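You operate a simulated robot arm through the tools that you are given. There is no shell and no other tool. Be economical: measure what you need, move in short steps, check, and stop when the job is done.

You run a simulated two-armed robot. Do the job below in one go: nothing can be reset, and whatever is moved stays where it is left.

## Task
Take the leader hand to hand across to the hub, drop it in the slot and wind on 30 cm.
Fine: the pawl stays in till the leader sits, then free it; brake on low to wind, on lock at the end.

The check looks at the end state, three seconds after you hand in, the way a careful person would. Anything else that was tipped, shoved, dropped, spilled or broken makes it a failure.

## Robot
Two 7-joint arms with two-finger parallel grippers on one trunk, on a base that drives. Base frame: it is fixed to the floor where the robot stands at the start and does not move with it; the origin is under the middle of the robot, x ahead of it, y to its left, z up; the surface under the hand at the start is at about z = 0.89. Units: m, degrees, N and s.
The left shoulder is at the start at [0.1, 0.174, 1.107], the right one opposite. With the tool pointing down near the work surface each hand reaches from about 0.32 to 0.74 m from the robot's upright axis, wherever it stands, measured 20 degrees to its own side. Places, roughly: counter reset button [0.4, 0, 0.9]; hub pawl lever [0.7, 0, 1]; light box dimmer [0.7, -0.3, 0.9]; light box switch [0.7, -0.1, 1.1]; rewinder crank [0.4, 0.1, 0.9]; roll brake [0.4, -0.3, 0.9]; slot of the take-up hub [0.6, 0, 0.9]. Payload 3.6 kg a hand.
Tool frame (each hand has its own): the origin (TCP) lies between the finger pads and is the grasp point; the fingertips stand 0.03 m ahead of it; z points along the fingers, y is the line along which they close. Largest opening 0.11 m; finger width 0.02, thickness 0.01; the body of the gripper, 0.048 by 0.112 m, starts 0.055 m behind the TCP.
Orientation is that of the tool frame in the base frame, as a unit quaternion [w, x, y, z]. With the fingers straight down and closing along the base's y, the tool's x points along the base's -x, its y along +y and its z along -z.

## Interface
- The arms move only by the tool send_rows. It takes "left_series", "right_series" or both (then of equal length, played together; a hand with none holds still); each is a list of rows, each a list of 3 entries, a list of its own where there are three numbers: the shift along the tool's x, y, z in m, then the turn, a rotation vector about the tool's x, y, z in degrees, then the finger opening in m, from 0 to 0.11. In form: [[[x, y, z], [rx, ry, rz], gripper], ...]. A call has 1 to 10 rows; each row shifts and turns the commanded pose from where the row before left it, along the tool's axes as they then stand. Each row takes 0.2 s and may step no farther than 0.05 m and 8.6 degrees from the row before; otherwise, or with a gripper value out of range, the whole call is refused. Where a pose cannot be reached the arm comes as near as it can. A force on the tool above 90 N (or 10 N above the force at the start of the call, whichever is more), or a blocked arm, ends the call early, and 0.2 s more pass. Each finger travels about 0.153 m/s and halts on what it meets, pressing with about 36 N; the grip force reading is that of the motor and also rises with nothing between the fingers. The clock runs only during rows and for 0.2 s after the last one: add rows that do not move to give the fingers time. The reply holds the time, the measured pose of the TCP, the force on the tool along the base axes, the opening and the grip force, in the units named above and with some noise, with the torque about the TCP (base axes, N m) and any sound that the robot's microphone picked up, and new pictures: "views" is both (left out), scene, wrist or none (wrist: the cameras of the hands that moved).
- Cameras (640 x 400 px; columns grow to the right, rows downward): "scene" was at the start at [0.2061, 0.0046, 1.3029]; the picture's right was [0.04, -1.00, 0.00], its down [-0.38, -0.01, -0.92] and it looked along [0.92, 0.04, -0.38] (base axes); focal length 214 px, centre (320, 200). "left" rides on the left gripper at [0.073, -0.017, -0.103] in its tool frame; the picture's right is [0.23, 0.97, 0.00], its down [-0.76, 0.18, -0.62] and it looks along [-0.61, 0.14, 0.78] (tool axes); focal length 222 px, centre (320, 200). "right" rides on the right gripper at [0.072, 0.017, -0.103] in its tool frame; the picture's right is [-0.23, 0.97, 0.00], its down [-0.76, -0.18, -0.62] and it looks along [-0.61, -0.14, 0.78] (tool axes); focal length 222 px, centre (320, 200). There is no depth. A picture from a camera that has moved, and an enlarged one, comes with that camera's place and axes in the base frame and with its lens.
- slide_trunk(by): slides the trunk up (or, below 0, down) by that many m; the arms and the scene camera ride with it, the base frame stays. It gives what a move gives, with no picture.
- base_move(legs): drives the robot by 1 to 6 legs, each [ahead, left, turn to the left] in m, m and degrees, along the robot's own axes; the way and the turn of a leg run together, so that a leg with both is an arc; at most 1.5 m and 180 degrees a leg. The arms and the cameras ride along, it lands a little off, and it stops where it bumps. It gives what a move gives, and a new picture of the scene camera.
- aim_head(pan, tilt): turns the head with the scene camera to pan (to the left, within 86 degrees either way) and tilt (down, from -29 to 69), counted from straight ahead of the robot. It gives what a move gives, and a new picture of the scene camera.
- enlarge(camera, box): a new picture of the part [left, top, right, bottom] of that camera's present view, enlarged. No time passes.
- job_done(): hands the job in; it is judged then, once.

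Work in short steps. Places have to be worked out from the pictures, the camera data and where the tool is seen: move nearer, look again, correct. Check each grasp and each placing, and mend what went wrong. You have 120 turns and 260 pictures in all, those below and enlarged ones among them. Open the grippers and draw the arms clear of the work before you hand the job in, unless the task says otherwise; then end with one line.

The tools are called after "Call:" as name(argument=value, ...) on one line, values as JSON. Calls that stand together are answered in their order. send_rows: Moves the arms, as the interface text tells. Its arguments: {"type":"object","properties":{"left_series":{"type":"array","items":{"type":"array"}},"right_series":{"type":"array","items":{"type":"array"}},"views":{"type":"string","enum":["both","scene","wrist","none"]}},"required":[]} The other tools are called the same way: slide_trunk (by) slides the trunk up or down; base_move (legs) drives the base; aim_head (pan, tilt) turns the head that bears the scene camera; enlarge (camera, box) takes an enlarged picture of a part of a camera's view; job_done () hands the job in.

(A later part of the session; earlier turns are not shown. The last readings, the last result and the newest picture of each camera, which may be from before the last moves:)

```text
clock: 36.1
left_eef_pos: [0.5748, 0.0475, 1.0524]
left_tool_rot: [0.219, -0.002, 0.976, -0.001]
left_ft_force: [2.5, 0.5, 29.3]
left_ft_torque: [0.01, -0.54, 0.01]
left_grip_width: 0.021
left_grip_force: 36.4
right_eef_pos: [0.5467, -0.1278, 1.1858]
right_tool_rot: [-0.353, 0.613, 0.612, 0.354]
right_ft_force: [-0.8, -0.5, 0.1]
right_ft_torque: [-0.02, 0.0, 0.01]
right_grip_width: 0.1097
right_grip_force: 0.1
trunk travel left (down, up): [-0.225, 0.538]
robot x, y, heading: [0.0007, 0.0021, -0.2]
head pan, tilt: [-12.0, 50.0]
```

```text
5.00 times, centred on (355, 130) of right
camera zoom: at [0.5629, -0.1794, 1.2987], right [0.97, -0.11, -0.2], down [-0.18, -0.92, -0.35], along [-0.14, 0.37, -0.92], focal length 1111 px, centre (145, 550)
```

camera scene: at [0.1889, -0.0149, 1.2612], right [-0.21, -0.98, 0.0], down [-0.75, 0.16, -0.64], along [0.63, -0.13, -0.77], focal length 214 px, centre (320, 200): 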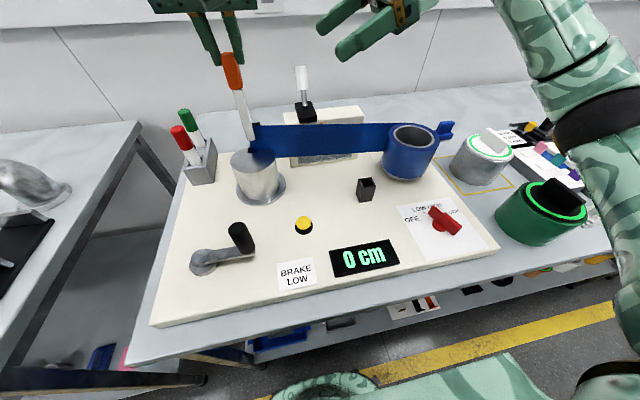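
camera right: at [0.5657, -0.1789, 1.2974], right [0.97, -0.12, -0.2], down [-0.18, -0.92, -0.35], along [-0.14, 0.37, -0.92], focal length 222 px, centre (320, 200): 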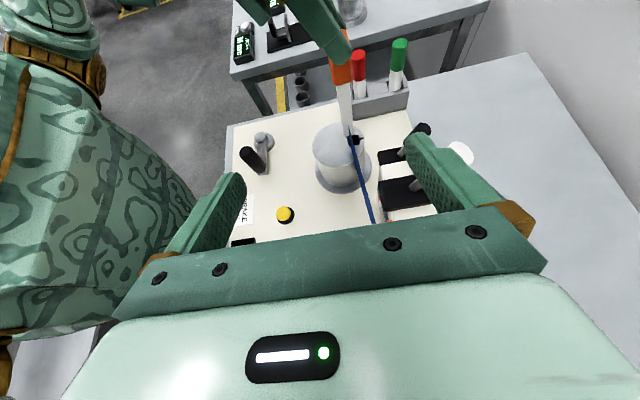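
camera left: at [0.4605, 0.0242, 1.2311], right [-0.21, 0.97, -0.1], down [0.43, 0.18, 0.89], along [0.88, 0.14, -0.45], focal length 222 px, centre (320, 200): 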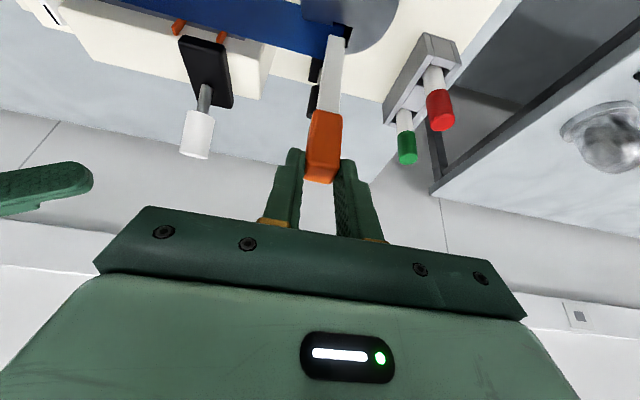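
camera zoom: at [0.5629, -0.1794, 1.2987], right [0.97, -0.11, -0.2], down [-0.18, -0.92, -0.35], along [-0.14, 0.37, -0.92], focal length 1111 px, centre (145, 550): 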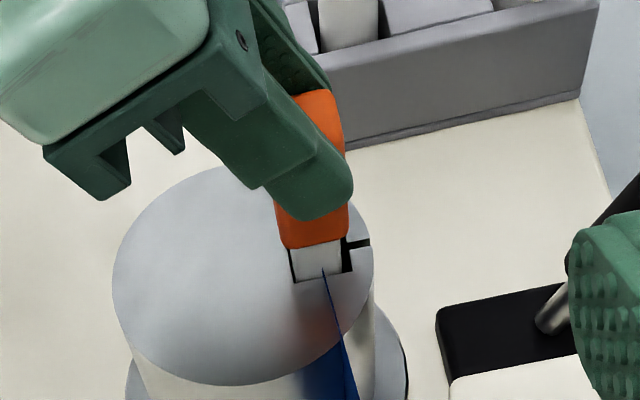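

The leader bottomed out (29 N up; bottom now at panel level, ≈0.89): it sits. I ease off 2 mm, open, and withdraw the left hand along its axis.

Call:
send_rows(left_series=[[[-0.0008, 0, -0.0018], [0, 0, 0], 0.0], [[0, 0, 0], [0, 0, 0], 0.03], [[0, 0, 0], [0, 0, 0], 0.045], [[0, 0, 0], [0, 0, 0], 0.045], [[0, 0, -0.03], [0, 0, 0], 0.045], [[0, 0, -0.04], [0, 0, 0], 0.045], [[0, 0, -0.04], [0, 0, 0], 0.045]], views="both")

Call:
enlarge(camera="right", box=[300, 60, 440, 180])

Call:
enlarge(camera="scene", box=[205, 70, 325, 190])

```text
clock: 37.7
left_eef_pos: [0.5294, 0.0441, 1.1541]
left_tool_rot: [0.216, -0.002, 0.976, 0.001]
left_ft_force: [-0.1, -0.8, 0.4]
left_ft_torque: [0.02, -0.01, 0.0]
left_grip_width: 0.0452
left_grip_force: 0.0
right_eef_pos: [0.5474, -0.1261, 1.1842]
right_tool_rot: [-0.353, 0.613, 0.612, 0.354]
right_ft_force: [0.6, -0.9, -0.2]
right_ft_torque: [0.0, -0.01, -0.01]
right_grip_width: 0.1099
right_grip_force: 0.2
trunk travel left (down, up): [-0.225, 0.538]
robot x, y, heading: [-0.0015, 0.0003, -0.3]
head pan, tilt: [-12.0, 50.0]
camera scene: at [0.188, -0.0152, 1.2613], right [-0.21, -0.98, 0.0], down [-0.75, 0.16, -0.64], along [0.63, -0.13, -0.77], focal length 214 px, centre (320, 200)
camera left: at [0.4198, 0.0271, 1.2157], right [-0.21, 0.97, -0.1], down [0.43, 0.18, 0.89], along [0.88, 0.14, -0.45], focal length 222 px, centre (320, 200)
```

scene: 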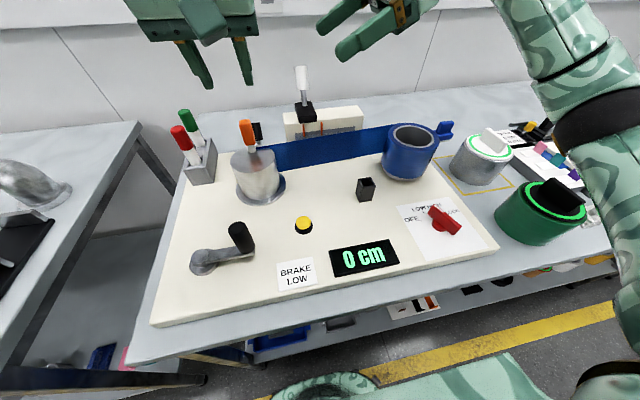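
left: 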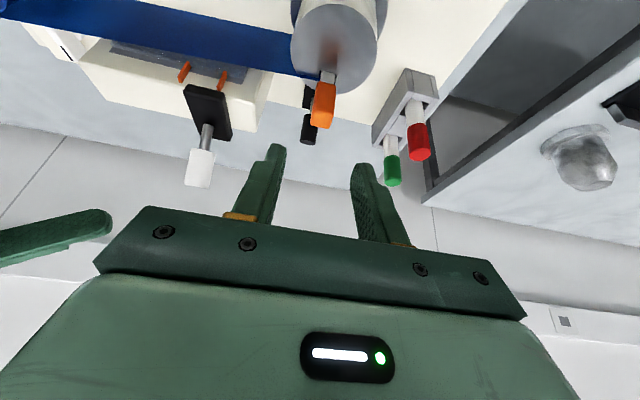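

```text
3.33 times, centred on (370, 120) of right
camera zoom: at [0.5646, -0.1794, 1.2977], right [0.97, -0.11, -0.2], down [-0.18, -0.92, -0.35], along [-0.14, 0.37, -0.92], focal length 740 px, centre (153, 467)
```

zoom: 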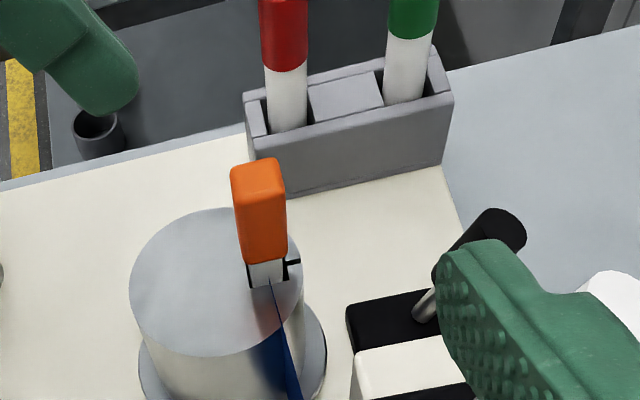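

```text
3.33 times, centred on (265, 130) of scene
camera zoom: at [0.188, -0.0152, 1.2613], right [-0.21, -0.98, 0.0], down [-0.75, 0.16, -0.64], along [0.63, -0.13, -0.77], focal length 715 px, centre (503, 433)
```

zoom: 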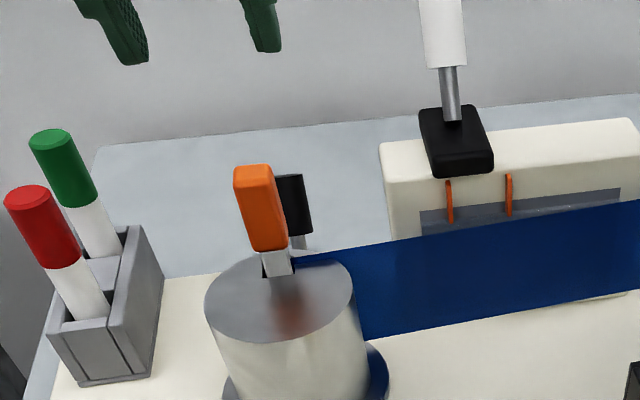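

Leader sits upright in the slot, pawl lever behind still "in" (leaning away, +x; handle top ≈[0.695,0.04,0.98]). To free it I'll pull it toward the hub side with the left hand. First straighten the left hand to vertical with a 20° yaw, back the right hand off, and raise the trunk 0.1 for reach.

Call:
send_rows(left_series=[[[0, 0, 0], [0, 8.4, 0], 0.05], [[0, 0, 0], [0, 8.3, 0], 0.05], [[0, 0, 0], [0, 8.3, 0], 0.05], [[0, 0, 0], [0, 0, -7], 0.05], [[0, 0, 0], [0, 0, -7], 0.05], [[0, 0, 0], [0, 0, -6], 0.05]], right_series=[[[0, 0, -0.03], [0, 0, 0], 0.11], [[0, 0, -0.03], [0, 0, 0], 0.11], [[0, 0, -0.03], [0, 0, 0], 0.11], [[0, 0, -0.02], [0, 0, 0], 0.11], [[0, 0, 0], [0, 0, 0], 0.06], [[0, 0, 0], [0, 0, 0], 0.06]], views="none")

Call:
slide_trunk(by=0.1)

```text
clock: 39.1
left_eef_pos: [0.5304, 0.045, 1.1514]
left_tool_rot: [-0.001, -0.175, 0.985, -0.001]
left_ft_force: [-0.3, -1.2, -0.1]
left_ft_torque: [0.0, -0.03, 0.01]
left_grip_width: 0.05
left_grip_force: 0.0
right_eef_pos: [0.5502, -0.2219, 1.2394]
right_tool_rot: [-0.354, 0.613, 0.612, 0.354]
right_ft_force: [1.0, 0.1, 0.1]
right_ft_torque: [0.0, -0.02, -0.01]
right_grip_width: 0.06
right_grip_force: 0.1
trunk travel left (down, up): [-0.225, 0.538]
robot x, y, heading: [0.0028, -0.0036, -0.2]
head pan, tilt: [-12.0, 50.0]
```

```text
clock: 40.5
left_eef_pos: [0.5315, 0.0463, 1.2509]
left_tool_rot: [0.0, -0.174, 0.985, 0.0]
left_ft_force: [-0.5, -0.9, -0.9]
left_ft_torque: [0.0, 0.04, -0.02]
left_grip_width: 0.0504
left_grip_force: 0.1
right_eef_pos: [0.5496, -0.2216, 1.3375]
right_tool_rot: [-0.354, 0.613, 0.612, 0.353]
right_ft_force: [-0.8, -0.4, 0.1]
right_ft_torque: [0.0, 0.0, -0.01]
right_grip_width: 0.0599
right_grip_force: 0.0
trunk travel left (down, up): [-0.325, 0.438]
robot x, y, heading: [-0.0007, 0.0009, 0.0]
head pan, tilt: [-12.0, 50.0]
```

Now the left hand moves over the pawl lever, staying above the leader tab.

Call:
send_rows(left_series=[[[-0.0293, -0.012, 0.014], [0, 0, 0], 0.05], [[-0.0293, -0.012, 0.014], [0, 0, 0], 0.05], [[-0.0293, -0.012, 0.024], [0, 0, 0], 0.05], [[-0.0293, -0.012, 0.034], [0, 0, 0], 0.05], [[-0.0293, -0.012, 0.034], [0, 0, 0], 0.05], [[0, 0, 0], [0, 0, 0], 0.05]], views="both")

Call:
enlarge(camera="left", box=[240, 60, 400, 220])

```text
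clock: 41.9
left_eef_pos: [0.6195, 0.0511, 1.1553]
left_tool_rot: [0.001, -0.175, 0.985, -0.001]
left_ft_force: [-0.2, -0.7, 0.1]
left_ft_torque: [0.0, -0.03, -0.01]
left_grip_width: 0.05
left_grip_force: 0.0
left hand out of reach, approached as far as the arm can: row 2, 3, 4, 5
right_eef_pos: [0.5481, -0.2233, 1.3384]
right_tool_rot: [-0.354, 0.613, 0.612, 0.354]
right_ft_force: [0.2, -0.1, 0.4]
right_ft_torque: [-0.01, 0.02, -0.02]
right_grip_width: 0.0599
right_grip_force: 0.0
trunk travel left (down, up): [-0.325, 0.438]
robot x, y, heading: [-0.0012, 0.0031, -0.0]
head pan, tilt: [-12.0, 50.0]
camera scene: at [0.1432, -0.0152, 1.364], right [-0.21, -0.98, 0.0], down [-0.75, 0.16, -0.64], along [0.63, -0.13, -0.77], focal length 214 px, centre (320, 200)
camera left: at [0.556, 0.0115, 1.2569], right [-0.55, 0.84, 0.0], down [0.65, 0.43, 0.62], along [0.52, 0.34, -0.78], focal length 222 px, centre (320, 200)
```

scene: 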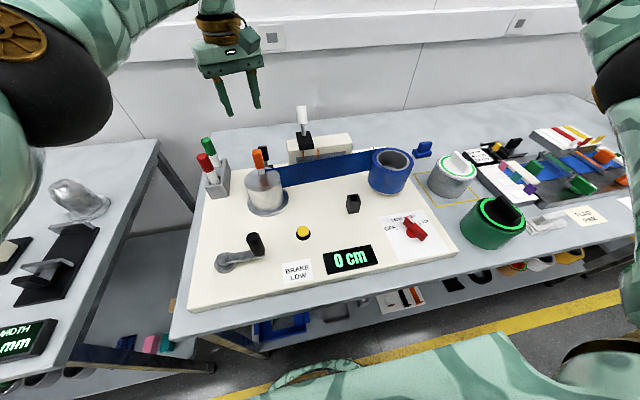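
left: 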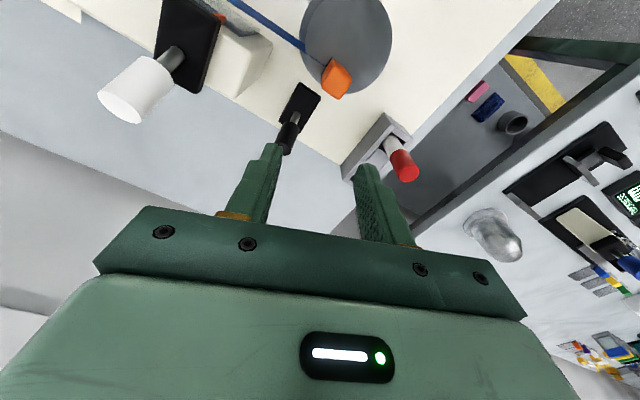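

```text
2.50 times, centred on (320, 140) of left
camera zoom: at [0.556, 0.0115, 1.2569], right [-0.55, 0.84, 0.0], down [0.65, 0.43, 0.62], along [0.52, 0.34, -0.78], focal length 555 px, centre (320, 350)
```

zoom: 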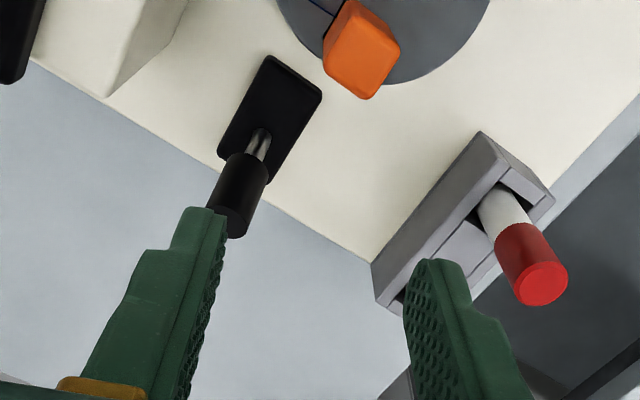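

The arm is reach-limited at this height, but lower it extends further. Lever handle end refined to [0.696,0.044,0.978]. I step down a bit and see how the hand extends.

Call:
send_rows(left_series=[[[0, 0, 0.03], [0, 0, 0], 0.05], [[0, 0, 0.03], [0, 0, 0], 0.05]], views="none")

```text
clock: 42.5
left_eef_pos: [0.6179, 0.0527, 1.0946]
left_tool_rot: [-0.001, -0.174, 0.985, -0.001]
left_ft_force: [-0.4, 0.6, 0.2]
left_ft_torque: [-0.03, 0.01, 0.01]
left_grip_width: 0.05
left_grip_force: 0.0
right_eef_pos: [0.5495, -0.2238, 1.3378]
right_tool_rot: [-0.354, 0.613, 0.612, 0.353]
right_ft_force: [1.3, -0.5, 0.0]
right_ft_torque: [0.0, -0.02, -0.02]
right_grip_width: 0.06
right_grip_force: 0.0
trunk travel left (down, up): [-0.325, 0.438]
robot x, y, heading: [-0.0008, 0.0009, 0.0]
head pan, tilt: [-12.0, 50.0]
```

Command follows the actual pose. Now move outward at this height.

Call:
send_rows(left_series=[[[-0.022, -0.013, 0], [0, 0, 0], 0.05], [[-0.022, -0.013, 0.005], [0, 0, 0], 0.05], [[-0.015, -0.006, 0.02], [0, 0, 0], 0.05], [[-0.01, -0.004, 0.015], [0, 0, 0], 0.05]], views="wrist")

```text
clock: 43.5
left_eef_pos: [0.6319, 0.0448, 1.0847]
left_tool_rot: [0.0, -0.175, 0.985, -0.001]
left_ft_force: [0.0, -1.2, 0.1]
left_ft_torque: [0.02, -0.01, 0.02]
left_grip_width: 0.0501
left_grip_force: 0.1
left hand out of reach, approached as far as the arm can: row 1, 2, 3, 4
right_eef_pos: [0.5496, -0.2224, 1.3382]
right_tool_rot: [-0.355, 0.612, 0.612, 0.353]
right_ft_force: [0.3, 0.1, -0.3]
right_ft_torque: [0.0, -0.01, -0.02]
right_grip_width: 0.0601
right_grip_force: 0.1
trunk travel left (down, up): [-0.325, 0.438]
robot x, y, heading: [-0.0016, -0.0023, -0.0]
head pan, tilt: [-12.0, 50.0]
camera left: at [0.5692, 0.0052, 1.1872], right [-0.55, 0.84, 0.0], down [0.65, 0.43, 0.62], along [0.52, 0.34, -0.78], focal length 222 px, centre (320, 200)
```

left: 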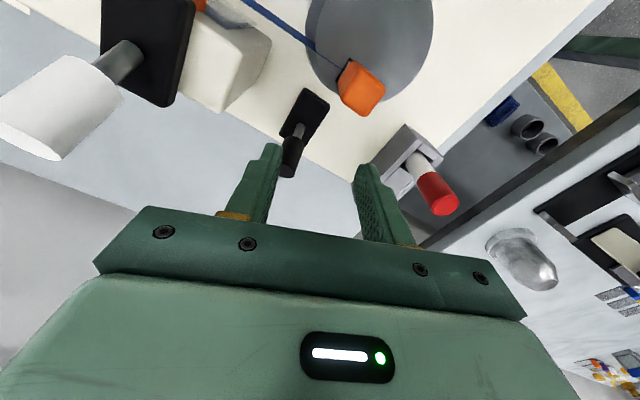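

Reach is insufficient here. I retract and raise the left hand, then turn the base 20° to the right so the lever falls in the left arm's good sector.

Call:
send_rows(left_series=[[[0.01, 0, -0.03], [0, 0, 0], 0.05], [[0.03, 0, -0.03], [0, 0, 0], 0.05], [[0.03, 0, -0.03], [0, 0, 0], 0.05], [[0.03, 0, -0.03], [0, 0, 0], 0.05], [[0.02, 0, -0.02], [0, 0, 0], 0.05]], views="none")

Call:
base_move(legs=[[0, 0, -20]])

```text
clock: 44.6
left_eef_pos: [0.5198, 0.0046, 1.2247]
left_tool_rot: [-0.001, -0.175, 0.985, -0.001]
left_ft_force: [-1.3, -0.5, 0.2]
left_ft_torque: [0.0, -0.04, 0.0]
left_grip_width: 0.0501
left_grip_force: 0.0
right_eef_pos: [0.5485, -0.2237, 1.3378]
right_tool_rot: [-0.354, 0.613, 0.613, 0.353]
right_ft_force: [0.4, -0.4, -0.6]
right_ft_torque: [-0.01, 0.04, 0.0]
right_grip_width: 0.06
right_grip_force: 0.0
trunk travel left (down, up): [-0.325, 0.438]
robot x, y, heading: [0.0005, 0.0015, 0.1]
head pan, tilt: [-12.0, 50.0]
```

```text
clock: 46.1
left_eef_pos: [0.4925, -0.1713, 1.224]
left_tool_rot: [-0.001, -0.004, 1.0, -0.001]
left_ft_force: [0.3, 0.1, 0.2]
left_ft_torque: [0.02, 0.0, 0.01]
left_grip_width: 0.05
left_grip_force: 0.0
right_eef_pos: [0.4411, -0.3947, 1.3384]
right_tool_rot: [-0.288, 0.708, 0.498, 0.409]
right_ft_force: [0.7, 0.1, -1.4]
right_ft_torque: [0.01, 0.02, -0.05]
right_grip_width: 0.0599
right_grip_force: 0.1
trunk travel left (down, up): [-0.325, 0.438]
robot x, y, heading: [0.0015, -0.0005, -19.4]
head pan, tilt: [-12.0, 50.0]
camera scene: at [0.1299, -0.0632, 1.3638], right [-0.53, -0.85, 0.0], down [-0.65, 0.4, -0.64], along [0.55, -0.34, -0.77], focal length 214 px, centre (320, 200)
```

scene: 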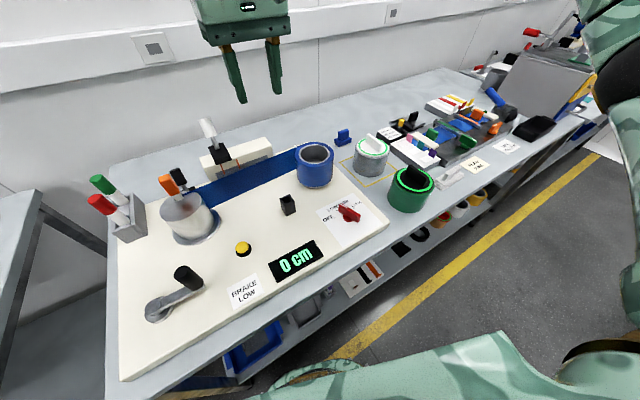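

Base turned. Now I bring the left hand back over toward the lever, high, with 20° yaw.

Call:
send_rows(left_series=[[[-0.018, 0.0385, 0.0], [0, 0, 0], 0.05], [[-0.018, 0.0385, 0.0], [0, 0, 0], 0.05], [[-0.018, 0.0385, 0.0], [0, 0, 0], 0.05], [[-0.018, 0.0385, 0.02], [0, 0, 0], 0.05], [[-0.018, 0.0385, 0.027], [0, 0, 0], 0.05], [[-0.018, 0.0385, 0.027], [0, 0, 0], 0.05], [[0, 0, 0], [0, 0, -6.7], 0.05], [[0, 0, 0], [0, 0, -6.7], 0.05], [[0, 0, 0], [0, 0, -6.6], 0.05]], views="none")

Call:
send_rows(left_series=[[[-0.025, -0.014, 0], [0, 0, 0], 0.05], [[-0.025, -0.014, 0.02], [0, 0, 0], 0.05], [[-0.025, -0.014, 0.03], [0, 0, 0], 0.05], [[0, 0, 0.03], [0, 0, 0], 0.05]], views="wrist")

```text
refused: row 5 steps farther than a row can; nothing moved
```

```text
clock: 47.1
left_eef_pos: [0.5519, -0.2021, 1.1599]
left_tool_rot: [-0.001, -0.004, 1.0, -0.002]
left_ft_force: [-0.3, 0.0, 0.6]
left_ft_torque: [0.0, 0.03, -0.01]
left_grip_width: 0.0501
left_grip_force: 0.1
left hand out of reach, approached as far as the arm can: row 3
right_eef_pos: [0.4442, -0.3943, 1.3368]
right_tool_rot: [-0.289, 0.708, 0.498, 0.408]
right_ft_force: [0.6, 0.5, 0.3]
right_ft_torque: [0.0, -0.01, 0.01]
right_grip_width: 0.06
right_grip_force: 0.1
trunk travel left (down, up): [-0.325, 0.438]
robot x, y, heading: [0.0026, 0.0026, -19.8]
head pan, tilt: [-12.0, 50.0]
camera left: at [0.4791, -0.2187, 1.2614], right [-0.24, 0.97, 0.0], down [0.76, 0.19, 0.62], along [0.6, 0.15, -0.78], focal length 222 px, centre (320, 200)
```

left: 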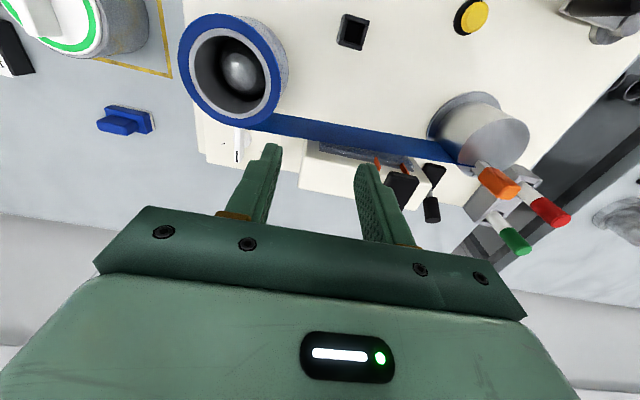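

The first call was refused and the second ran alone; nothing was touched. I move sideways to the hub side staying high.

Call:
send_rows(left_series=[[[-0.004, 0.0375, -0.003], [0, 0, 0], 0.05], [[-0.004, 0.0375, -0.003], [0, 0, 0], 0.05], [[-0.004, 0.0375, -0.002], [0, 0, 0], 0.05], [[-0.004, 0.0375, -0.002], [0, 0, 0], 0.05], [[-0.004, 0.0375, 0], [0, 0, 0], 0.05], [[-0.004, 0.0375, 0], [0, 0, 0], 0.05], [[-0.004, 0.0375, 0], [0, 0, 0], 0.05], [[0, 0, 0], [0, 0, -6.7], 0.05], [[0, 0, 0], [0, 0, -6.7], 0.05], [[0, 0, 0], [0, 0, -6.6], 0.05]], views="none")

```text
clock: 49.3
left_eef_pos: [0.5772, 0.0603, 1.1668]
left_tool_rot: [-0.001, -0.179, 0.984, -0.001]
left_ft_force: [0.0, -1.1, 0.4]
left_ft_torque: [-0.01, 0.01, 0.05]
left_grip_width: 0.05
left_grip_force: 0.1
right_eef_pos: [0.4419, -0.3944, 1.3375]
right_tool_rot: [-0.288, 0.708, 0.498, 0.408]
right_ft_force: [0.6, 0.1, 0.1]
right_ft_torque: [0.01, 0.0, 0.02]
right_grip_width: 0.0597
right_grip_force: 0.0
trunk travel left (down, up): [-0.325, 0.438]
robot x, y, heading: [0.0015, 0.002, -19.6]
head pan, tilt: [-12.0, 50.0]
```

Call:
send_rows(left_series=[[[-0.025, -0.0134, 0.005], [0, 0, 0], 0.05], [[-0.025, -0.0134, 0.015], [0, 0, 0], 0.05], [[-0.025, -0.0134, 0.027], [0, 0, 0], 0.05], [[-0.025, -0.0134, 0.03], [0, 0, 0], 0.05]], views="wrist")

```text
clock: 50.3
left_eef_pos: [0.6917, 0.0456, 1.0903]
left_tool_rot: [-0.001, -0.177, 0.984, 0.0]
left_ft_force: [0.0, -0.4, 0.4]
left_ft_torque: [0.01, 0.01, 0.01]
left_grip_width: 0.0502
left_grip_force: 0.1
right_eef_pos: [0.4448, -0.3947, 1.3378]
right_tool_rot: [-0.288, 0.709, 0.498, 0.408]
right_ft_force: [0.2, -0.2, -0.6]
right_ft_torque: [0.03, 0.0, 0.01]
right_grip_width: 0.0598
right_grip_force: 0.1
trunk travel left (down, up): [-0.325, 0.438]
robot x, y, heading: [0.0014, 0.0005, -19.7]
head pan, tilt: [-12.0, 50.0]
camera left: at [0.6289, 0.0049, 1.1922], right [-0.55, 0.83, 0.0], down [0.65, 0.43, 0.62], along [0.52, 0.34, -0.78], focal length 222 px, centre (320, 200)
```

left: 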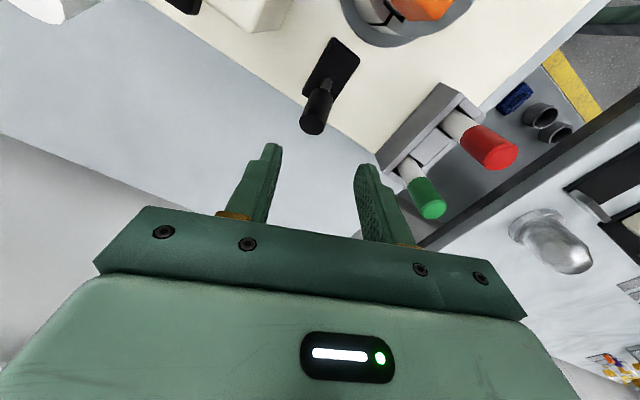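

Reach is fine now. I'll close the fingers, go beyond the handle (x≈0.737) and descend behind it, to push it toward the robot.

Call:
send_rows(left_series=[[[-0.0205, -0.0098, 0], [0, 0, 0], 0.02], [[-0.0205, -0.0098, 0], [0, 0, 0], 0.0], [[0, 0, 0.035], [0, 0, 0], 0.0], [[0, 0, 0.035], [0, 0, 0], 0.0], [[0, 0, 0.038], [0, 0, 0], 0.0]], views="wrist")

Call:
enlarge(camera="left", box=[240, 80, 400, 220])

Call:
enlarge(camera="scene", box=[60, 80, 300, 260])

```text
clock: 51.5
left_eef_pos: [0.7162, 0.038, 1.0014]
left_tool_rot: [0.015, -0.179, 0.984, -0.007]
left_ft_force: [14.2, 4.8, 86.5]
left_ft_torque: [0.21, 0.45, -0.43]
left_grip_width: 0.0
left_grip_force: 36.0
left hand out of reach, approached as far as the arm can: row 2
right_eef_pos: [0.4324, -0.3959, 1.3437]
right_tool_rot: [-0.286, 0.707, 0.499, 0.412]
right_ft_force: [0.1, 0.4, -0.9]
right_ft_torque: [0.03, 0.01, 0.01]
right_grip_width: 0.0599
right_grip_force: 0.0
trunk travel left (down, up): [-0.325, 0.438]
robot x, y, heading: [-0.003, 0.0016, -19.8]
head pan, tilt: [-12.0, 50.0]
camera left: at [0.6496, -0.0021, 1.1025], right [-0.56, 0.83, -0.03], down [0.63, 0.44, 0.64], along [0.54, 0.34, -0.77], focal length 222 px, centre (320, 200)
```

left: 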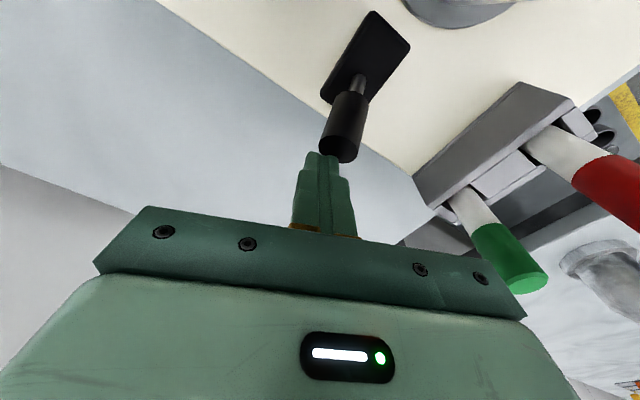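

```text
2.86 times, centred on (320, 150) of left
camera zoom: at [0.6496, -0.0021, 1.1025], right [-0.56, 0.83, -0.03], down [0.63, 0.44, 0.64], along [0.54, 0.34, -0.77], focal length 635 px, centre (320, 343)
```

zoom: 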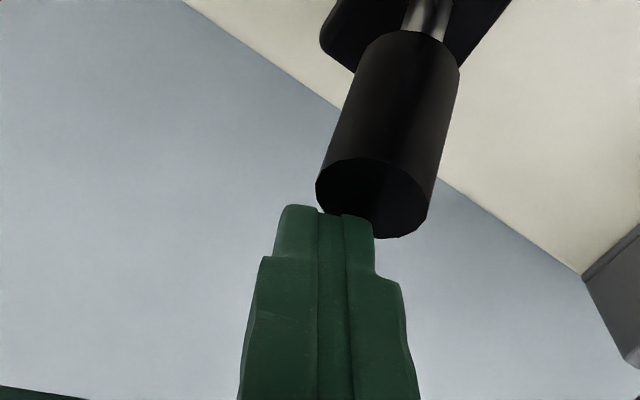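

```text
2.22 times, centred on (180, 170) of scene
camera zoom: at [0.1205, -0.0634, 1.3666], right [-0.53, -0.85, 0.0], down [-0.65, 0.4, -0.65], along [0.55, -0.34, -0.76], focal length 477 px, centre (631, 267)
```

zoom: 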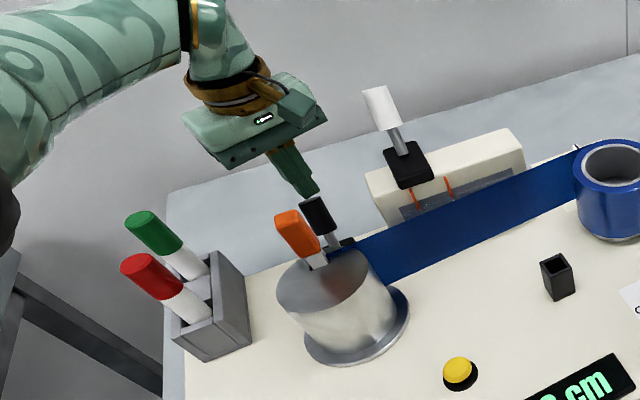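

The fingertips landed on the handle's edge (reach fell short). I lift off at once.

Call:
send_rows(left_series=[[[0, 0, -0.03], [0, 0, 0], 0.0], [[0, 0, -0.02], [0, 0, 0], 0.0]], views="wrist")

Call:
enlarge(camera="left", box=[240, 40, 400, 180])

```text
clock: 52.1
left_eef_pos: [0.7124, 0.0384, 1.0319]
left_tool_rot: [-0.002, -0.177, 0.984, 0.0]
left_ft_force: [0.0, -1.0, 0.5]
left_ft_torque: [-0.01, -0.01, -0.01]
left_grip_width: 0.0
left_grip_force: 36.1
right_eef_pos: [0.4401, -0.3944, 1.3397]
right_tool_rot: [-0.288, 0.708, 0.498, 0.409]
right_ft_force: [-0.6, -0.4, 0.4]
right_ft_torque: [-0.01, -0.02, -0.01]
right_grip_width: 0.0598
right_grip_force: 0.0
trunk travel left (down, up): [-0.325, 0.438]
robot x, y, heading: [0.0025, -0.0002, -19.9]
head pan, tilt: [-12.0, 50.0]
camera left: at [0.6502, -0.0026, 1.1346], right [-0.55, 0.83, 0.0], down [0.65, 0.43, 0.62], along [0.52, 0.34, -0.78], focal length 222 px, centre (320, 200)
```

left: 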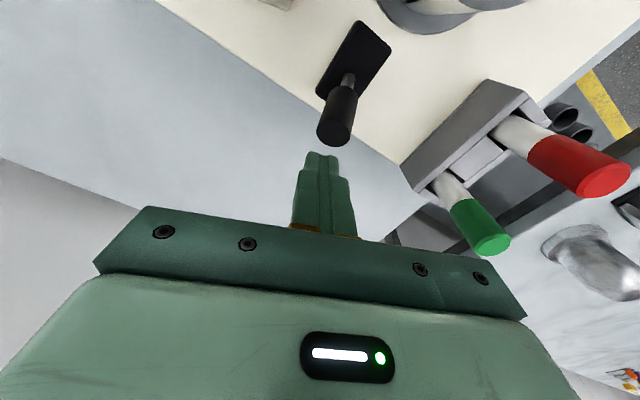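

```text
2.86 times, centred on (320, 110) of left
camera zoom: at [0.6502, -0.0026, 1.1346], right [-0.55, 0.83, 0.0], down [0.65, 0.43, 0.62], along [0.52, 0.34, -0.78], focal length 635 px, centre (320, 457)
```

zoom: 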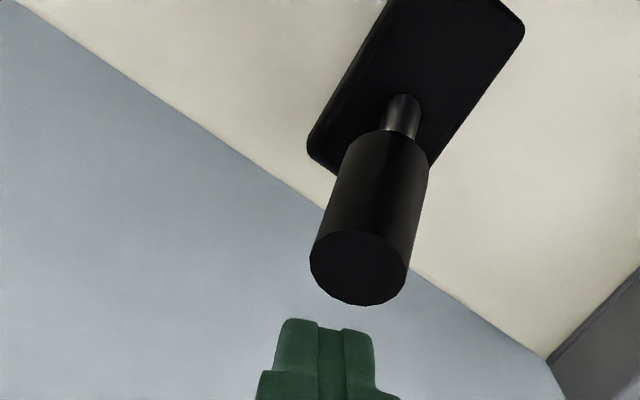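

Lever unmoved. Reach behind it is short, so I grip the handle (centre ≈[0.698,0.041], top 0.973) instead and pull it over.

Call:
send_rows(left_series=[[[0.0136, 0.0077, 0], [0, 0, 0], 0.03], [[0, 0, 0], [0, 0, 0], 0.05], [[0, 0, 0.02], [0, 0, 0], 0.05], [[0, 0, 0.02], [0, 0, 0], 0.05], [[0, 0, 0.008], [0, 0, 0], 0.05]], views="wrist")

```text
clock: 53.3
left_eef_pos: [0.7001, 0.0401, 0.9853]
left_tool_rot: [-0.001, -0.177, 0.984, 0.0]
left_ft_force: [-0.5, -0.4, 0.1]
left_ft_torque: [0.03, 0.01, -0.03]
left_grip_width: 0.0502
left_grip_force: 0.1
right_eef_pos: [0.4424, -0.3943, 1.3385]
right_tool_rot: [-0.289, 0.708, 0.499, 0.407]
right_ft_force: [0.0, -0.5, -0.9]
right_ft_torque: [0.03, 0.0, 0.04]
right_grip_width: 0.06
right_grip_force: 0.0
trunk travel left (down, up): [-0.325, 0.438]
robot x, y, heading: [-0.001, 0.0014, -19.7]
head pan, tilt: [-12.0, 50.0]
camera left: at [0.6368, -0.0003, 1.0879], right [-0.55, 0.83, 0.0], down [0.65, 0.43, 0.62], along [0.52, 0.34, -0.78], focal length 222 px, centre (320, 200)
```

left: 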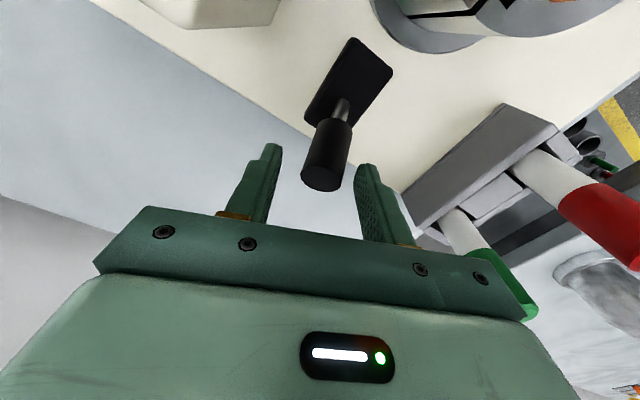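

Handle is between the fingers. Close, then pull −x about 5 cm along the arc.

Call:
send_rows(left_series=[[[0, 0, 0.005], [0, 0, 0], 0.035], [[0, 0, 0], [0, 0, 0], 0.015], [[0, 0, 0], [0, 0, 0], 0.0], [[0, 0, 0], [0, 0, 0], 0.0], [[0.0094, 0.0034, -0.003], [0, 0, 0], 0.0], [[0.0094, 0.0034, -0.002], [0, 0, 0], 0.0], [[0.0094, 0.0034, -0.001], [0, 0, 0], 0.0]], views="wrist")

```text
clock: 54.9
left_eef_pos: [0.6717, 0.0409, 0.9875]
left_tool_rot: [0.0, -0.178, 0.984, -0.001]
left_ft_force: [13.3, 5.6, 4.8]
left_ft_torque: [1.48, -1.12, -0.25]
left_grip_width: 0.0261
left_grip_force: 44.8
right_eef_pos: [0.4424, -0.3938, 1.3371]
right_tool_rot: [-0.289, 0.708, 0.498, 0.409]
right_ft_force: [-0.5, -0.3, 0.1]
right_ft_torque: [0.03, -0.01, 0.02]
right_grip_width: 0.06
right_grip_force: 0.2
trunk travel left (down, up): [-0.325, 0.438]
robot x, y, heading: [0.0001, -0.0023, -19.8]
head pan, tilt: [-12.0, 50.0]
camera left: at [0.608, 0.0001, 1.0901], right [-0.55, 0.83, 0.0], down [0.65, 0.43, 0.62], along [0.52, 0.34, -0.78], focal length 222 px, centre (320, 200)
```

left: 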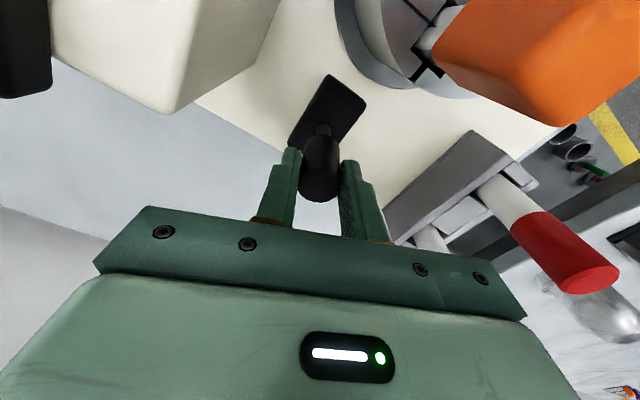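

The lever follows (13 N). Continue pulling, watching the tab clearance.

Call:
send_rows(left_series=[[[0.0094, 0.0034, 0.001], [0, 0, 0], 0.0], [[0.0094, 0.0034, 0.002], [0, 0, 0], 0.0], [[0.0056, 0.002, 0.0015], [0, 0, 0], 0.0]], views="both")

Call:
enlarge(camera="scene", box=[60, 80, 300, 260])

```text
clock: 55.7
left_eef_pos: [0.6435, 0.0394, 0.9832]
left_tool_rot: [0.0, -0.178, 0.984, -0.002]
left_ft_force: [15.9, 0.5, 21.7]
left_ft_torque: [-0.72, -1.78, -0.15]
left_grip_width: 0.0272
left_grip_force: 45.1
right_eef_pos: [0.4424, -0.3936, 1.3395]
right_tool_rot: [-0.288, 0.708, 0.498, 0.409]
right_ft_force: [-0.3, -0.2, 0.5]
right_ft_torque: [-0.01, 0.01, 0.0]
right_grip_width: 0.0599
right_grip_force: 0.0
trunk travel left (down, up): [-0.325, 0.438]
robot x, y, heading: [0.0002, -0.0036, -19.6]
head pan, tilt: [-12.0, 50.0]
camera scene: at [0.1299, -0.0626, 1.3641], right [-0.53, -0.85, 0.0], down [-0.65, 0.4, -0.64], along [0.55, -0.34, -0.77], focal length 214 px, centre (320, 200)
camera left: at [0.5808, -0.0015, 1.0862], right [-0.55, 0.83, 0.0], down [0.65, 0.44, 0.62], along [0.52, 0.34, -0.78], focal length 222 px, centre (320, 200)
```

scene: 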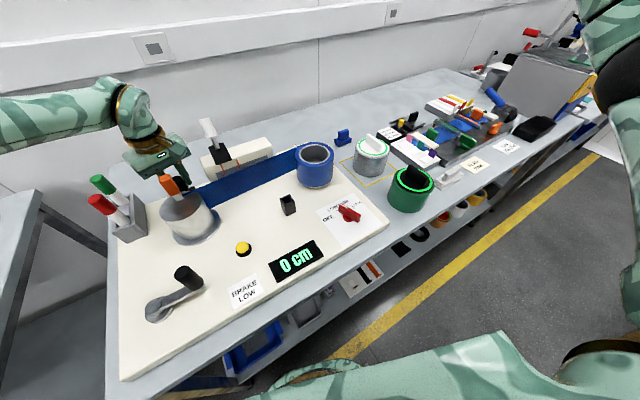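
left: 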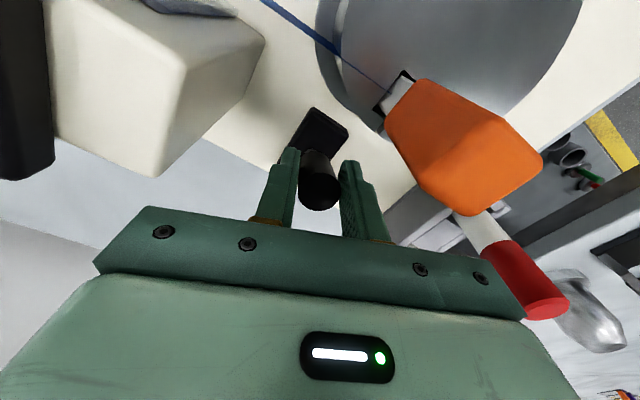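

```text
2.22 times, centred on (180, 170) of scene
camera zoom: at [0.1299, -0.0626, 1.3641], right [-0.53, -0.85, 0.0], down [-0.65, 0.4, -0.64], along [0.55, -0.34, -0.77], focal length 477 px, centre (631, 267)
```

zoom: 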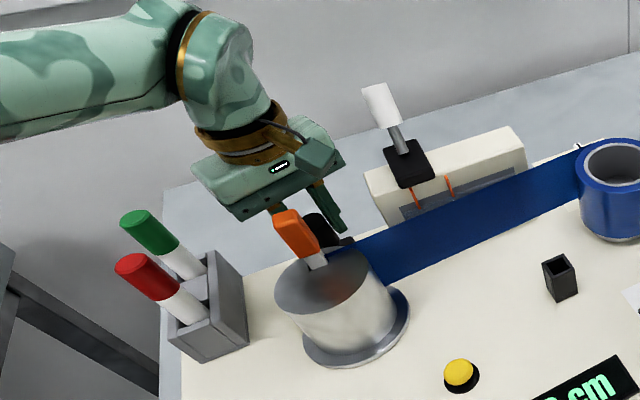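

The handle is now past vertical toward the hub. I release and rise to see whether it settles.

Call:
send_rows(left_series=[[[0, 0, 0], [0, 0, 0], 0.04], [[0, 0, 0], [0, 0, 0], 0.055], [[0, 0, -0.03], [0, 0, 0], 0.055], [[-0.01, -0.004, -0.035], [0, 0, 0], 0.055], [[-0.015, -0.006, -0.01], [0, 0, 0], 0.055]], views="wrist")

Call:
enlarge(camera="left", box=[260, 40, 420, 180])

Call:
enlarge(camera="scene", box=[120, 110, 260, 230])

```text
clock: 56.9
left_eef_pos: [0.6728, 0.0403, 1.0584]
left_tool_rot: [-0.001, -0.178, 0.984, 0.0]
left_ft_force: [1.2, 0.6, -0.3]
left_ft_torque: [-0.03, 0.03, 0.0]
left_grip_width: 0.055
left_grip_force: 0.0
right_eef_pos: [0.4431, -0.3951, 1.3378]
right_tool_rot: [-0.288, 0.708, 0.498, 0.409]
right_ft_force: [-0.7, 1.0, 0.0]
right_ft_torque: [0.0, 0.0, -0.01]
right_grip_width: 0.0601
right_grip_force: 0.0
trunk travel left (down, up): [-0.325, 0.438]
robot x, y, heading: [-0.0008, -0.0005, -19.7]
head pan, tilt: [-12.0, 50.0]
camera left: at [0.6093, -0.0001, 1.1599], right [-0.55, 0.83, 0.0], down [0.65, 0.43, 0.62], along [0.52, 0.34, -0.78], focal length 222 px, centre (320, 200)
```

left: 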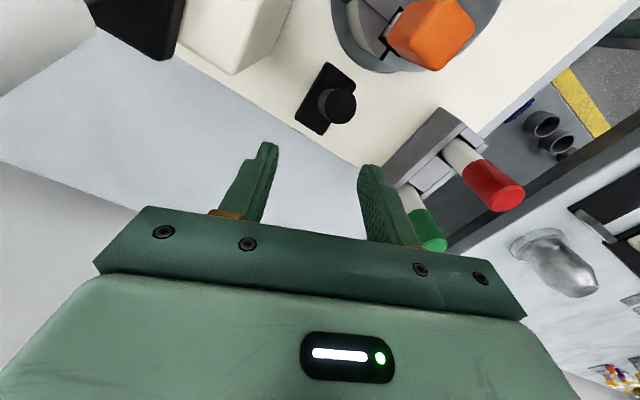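

```text
2.86 times, centred on (340, 110) of left
camera zoom: at [0.6093, -0.0001, 1.1599], right [-0.55, 0.83, 0.0], down [0.65, 0.43, 0.62], along [0.52, 0.34, -0.78], focal length 635 px, centre (263, 457)
```

zoom: 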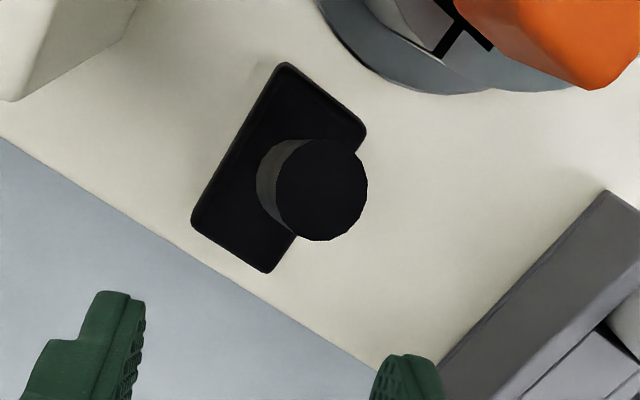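

```text
3.33 times, centred on (190, 170) of scene
camera zoom: at [0.1307, -0.063, 1.3637], right [-0.52, -0.85, 0.0], down [-0.65, 0.4, -0.64], along [0.55, -0.34, -0.77], focal length 715 px, centre (753, 300)
```

zoom: 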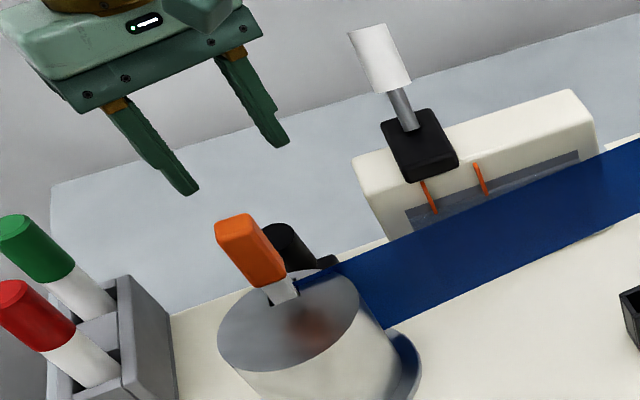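

The lever stays at about −11° (handle end x≈0.642). I close the fingers, drop behind it and push the rest of the throw gently.

Call:
send_rows(left_series=[[[-0.011, -0.004, 0], [0, 0, 0], 0.02], [[0, 0, 0], [0, 0, 0], 0.0], [[0, 0, 0.03], [0, 0, 0], 0.0], [[0, 0, 0.03], [0, 0, 0], 0.0], [[0, 0, 0.013], [0, 0, 0], 0.0]], views="wrist")

```text
clock: 58.1
left_eef_pos: [0.6822, 0.0378, 0.9846]
left_tool_rot: [-0.001, -0.178, 0.984, -0.001]
left_ft_force: [0.8, -0.4, -0.4]
left_ft_torque: [0.01, 0.01, 0.01]
left_grip_width: 0.0
left_grip_force: 35.9
right_eef_pos: [0.444, -0.3942, 1.3371]
right_tool_rot: [-0.289, 0.708, 0.498, 0.408]
right_ft_force: [0.7, -1.0, 0.2]
right_ft_torque: [-0.01, -0.03, 0.01]
right_grip_width: 0.06
right_grip_force: 0.1
trunk travel left (down, up): [-0.325, 0.438]
robot x, y, heading: [-0.0015, -0.0002, -19.5]
head pan, tilt: [-12.0, 50.0]
camera left: at [0.6196, -0.001, 1.0868], right [-0.55, 0.83, 0.0], down [0.65, 0.43, 0.62], along [0.52, 0.34, -0.78], focal length 222 px, centre (320, 200)
```

left: 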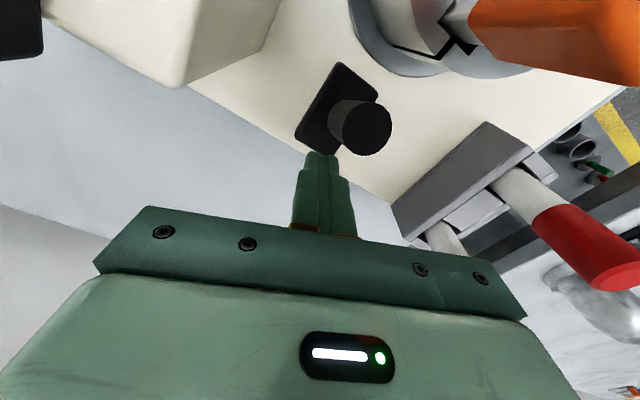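

Call:
send_rows(left_series=[[[0.0094, 0.0034, 0], [0, 0, 0], 0.0], [[0.0075, 0.003, 0], [0, 0, 0], 0.0], [[0.0056, 0.002, 0], [0, 0, 0], 0.0], [[0.0056, 0.002, 0], [0, 0, 0], 0.0], [[0.0047, 0.0017, 0], [0, 0, 0], 0.0]], views="wrist")

```text
clock: 59.3
left_eef_pos: [0.6594, 0.0399, 0.9845]
left_tool_rot: [0.007, -0.175, 0.985, -0.004]
left_ft_force: [59.4, -1.9, 15.9]
left_ft_torque: [0.23, -1.63, 0.0]
left_grip_width: 0.0003
left_grip_force: 36.2
right_eef_pos: [0.4471, -0.3956, 1.3348]
right_tool_rot: [-0.289, 0.711, 0.496, 0.407]
right_ft_force: [-0.8, 0.2, -0.3]
right_ft_torque: [-0.05, -0.01, -0.03]
right_grip_width: 0.0598
right_grip_force: 0.1
trunk travel left (down, up): [-0.325, 0.438]
robot x, y, heading: [0.0001, 0.0029, -20.1]
head pan, tilt: [-12.0, 50.0]
camera left: at [0.5952, 0.0, 1.086], right [-0.55, 0.84, -0.01], down [0.64, 0.43, 0.63], along [0.53, 0.34, -0.77], focal length 222 px, centre (320, 200)
```

left: 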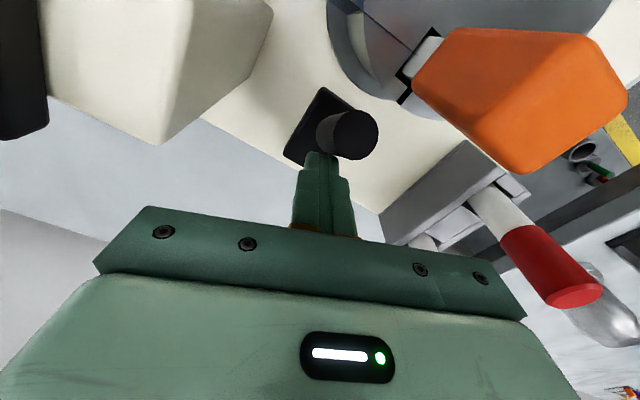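

A firm stop (60 N): the lever is at its end. I back off, rise, and retract over the hub.

Call:
send_rows(left_series=[[[-0.012, -0.0044, 0], [0, 0, 0], 0.0], [[0, 0, -0.04], [0, 0, 0], 0.0], [[0, 0, -0.04], [0, 0, 0], 0.0], [[0, 0, -0.045], [0, 0, 0], 0.0], [[0, 0, -0.045], [0, 0, 0], 0.0], [[0.03, 0.01, -0.02], [0, 0, 0], 0.03]], views="wrist")

Call:
enlarge(camera="left", box=[240, 0, 400, 160])

Call:
enlarge(camera="scene", box=[110, 150, 330, 350])

```text
clock: 60.7
left_eef_pos: [0.6273, 0.0406, 1.173]
left_tool_rot: [-0.002, -0.177, 0.984, 0.0]
left_ft_force: [-0.2, -0.2, 0.3]
left_ft_torque: [-0.04, -0.02, -0.02]
left_grip_width: 0.0299
left_grip_force: 0.0
right_eef_pos: [0.4411, -0.3925, 1.3386]
right_tool_rot: [-0.288, 0.708, 0.499, 0.409]
right_ft_force: [0.0, -0.9, 0.0]
right_ft_torque: [0.01, -0.02, -0.02]
right_grip_width: 0.0599
right_grip_force: 0.1
trunk travel left (down, up): [-0.325, 0.438]
robot x, y, heading: [-0.0022, -0.0012, -19.9]
head pan, tilt: [-12.0, 50.0]
camera left: at [0.5637, -0.0015, 1.2754], right [-0.55, 0.83, 0.0], down [0.65, 0.43, 0.62], along [0.52, 0.34, -0.78], focal length 222 px, centre (320, 200)
```

left: 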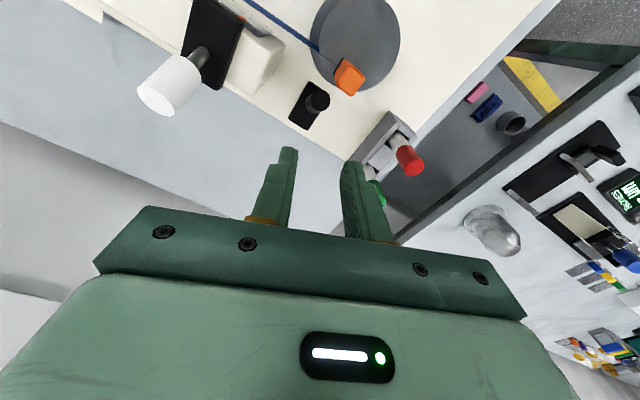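

```text
2.50 times, centred on (320, 80) of left
camera zoom: at [0.5637, -0.0015, 1.2754], right [-0.55, 0.83, 0.0], down [0.65, 0.43, 0.62], along [0.52, 0.34, -0.78], focal length 555 px, centre (320, 500)
```

zoom: 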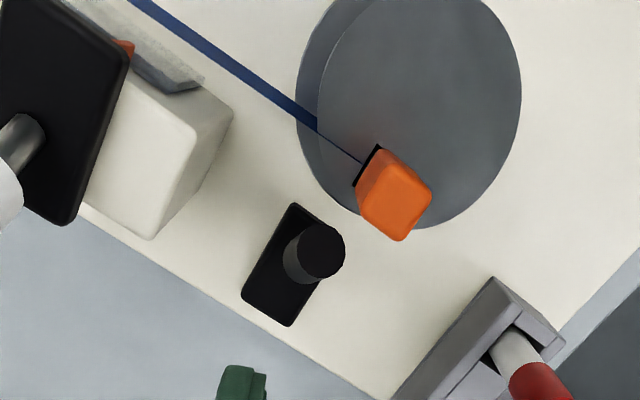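

```text
2.00 times, centred on (220, 250) of scene
camera zoom: at [0.1292, -0.0619, 1.364], right [-0.53, -0.85, 0.0], down [-0.65, 0.4, -0.64], along [0.55, -0.34, -0.77], focal length 429 px, centre (520, 100)
```

zoom: 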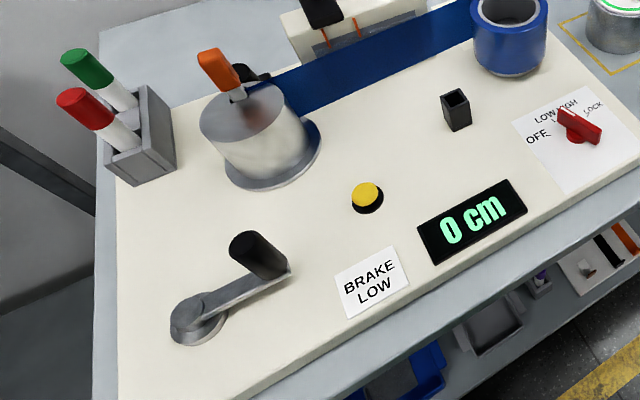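

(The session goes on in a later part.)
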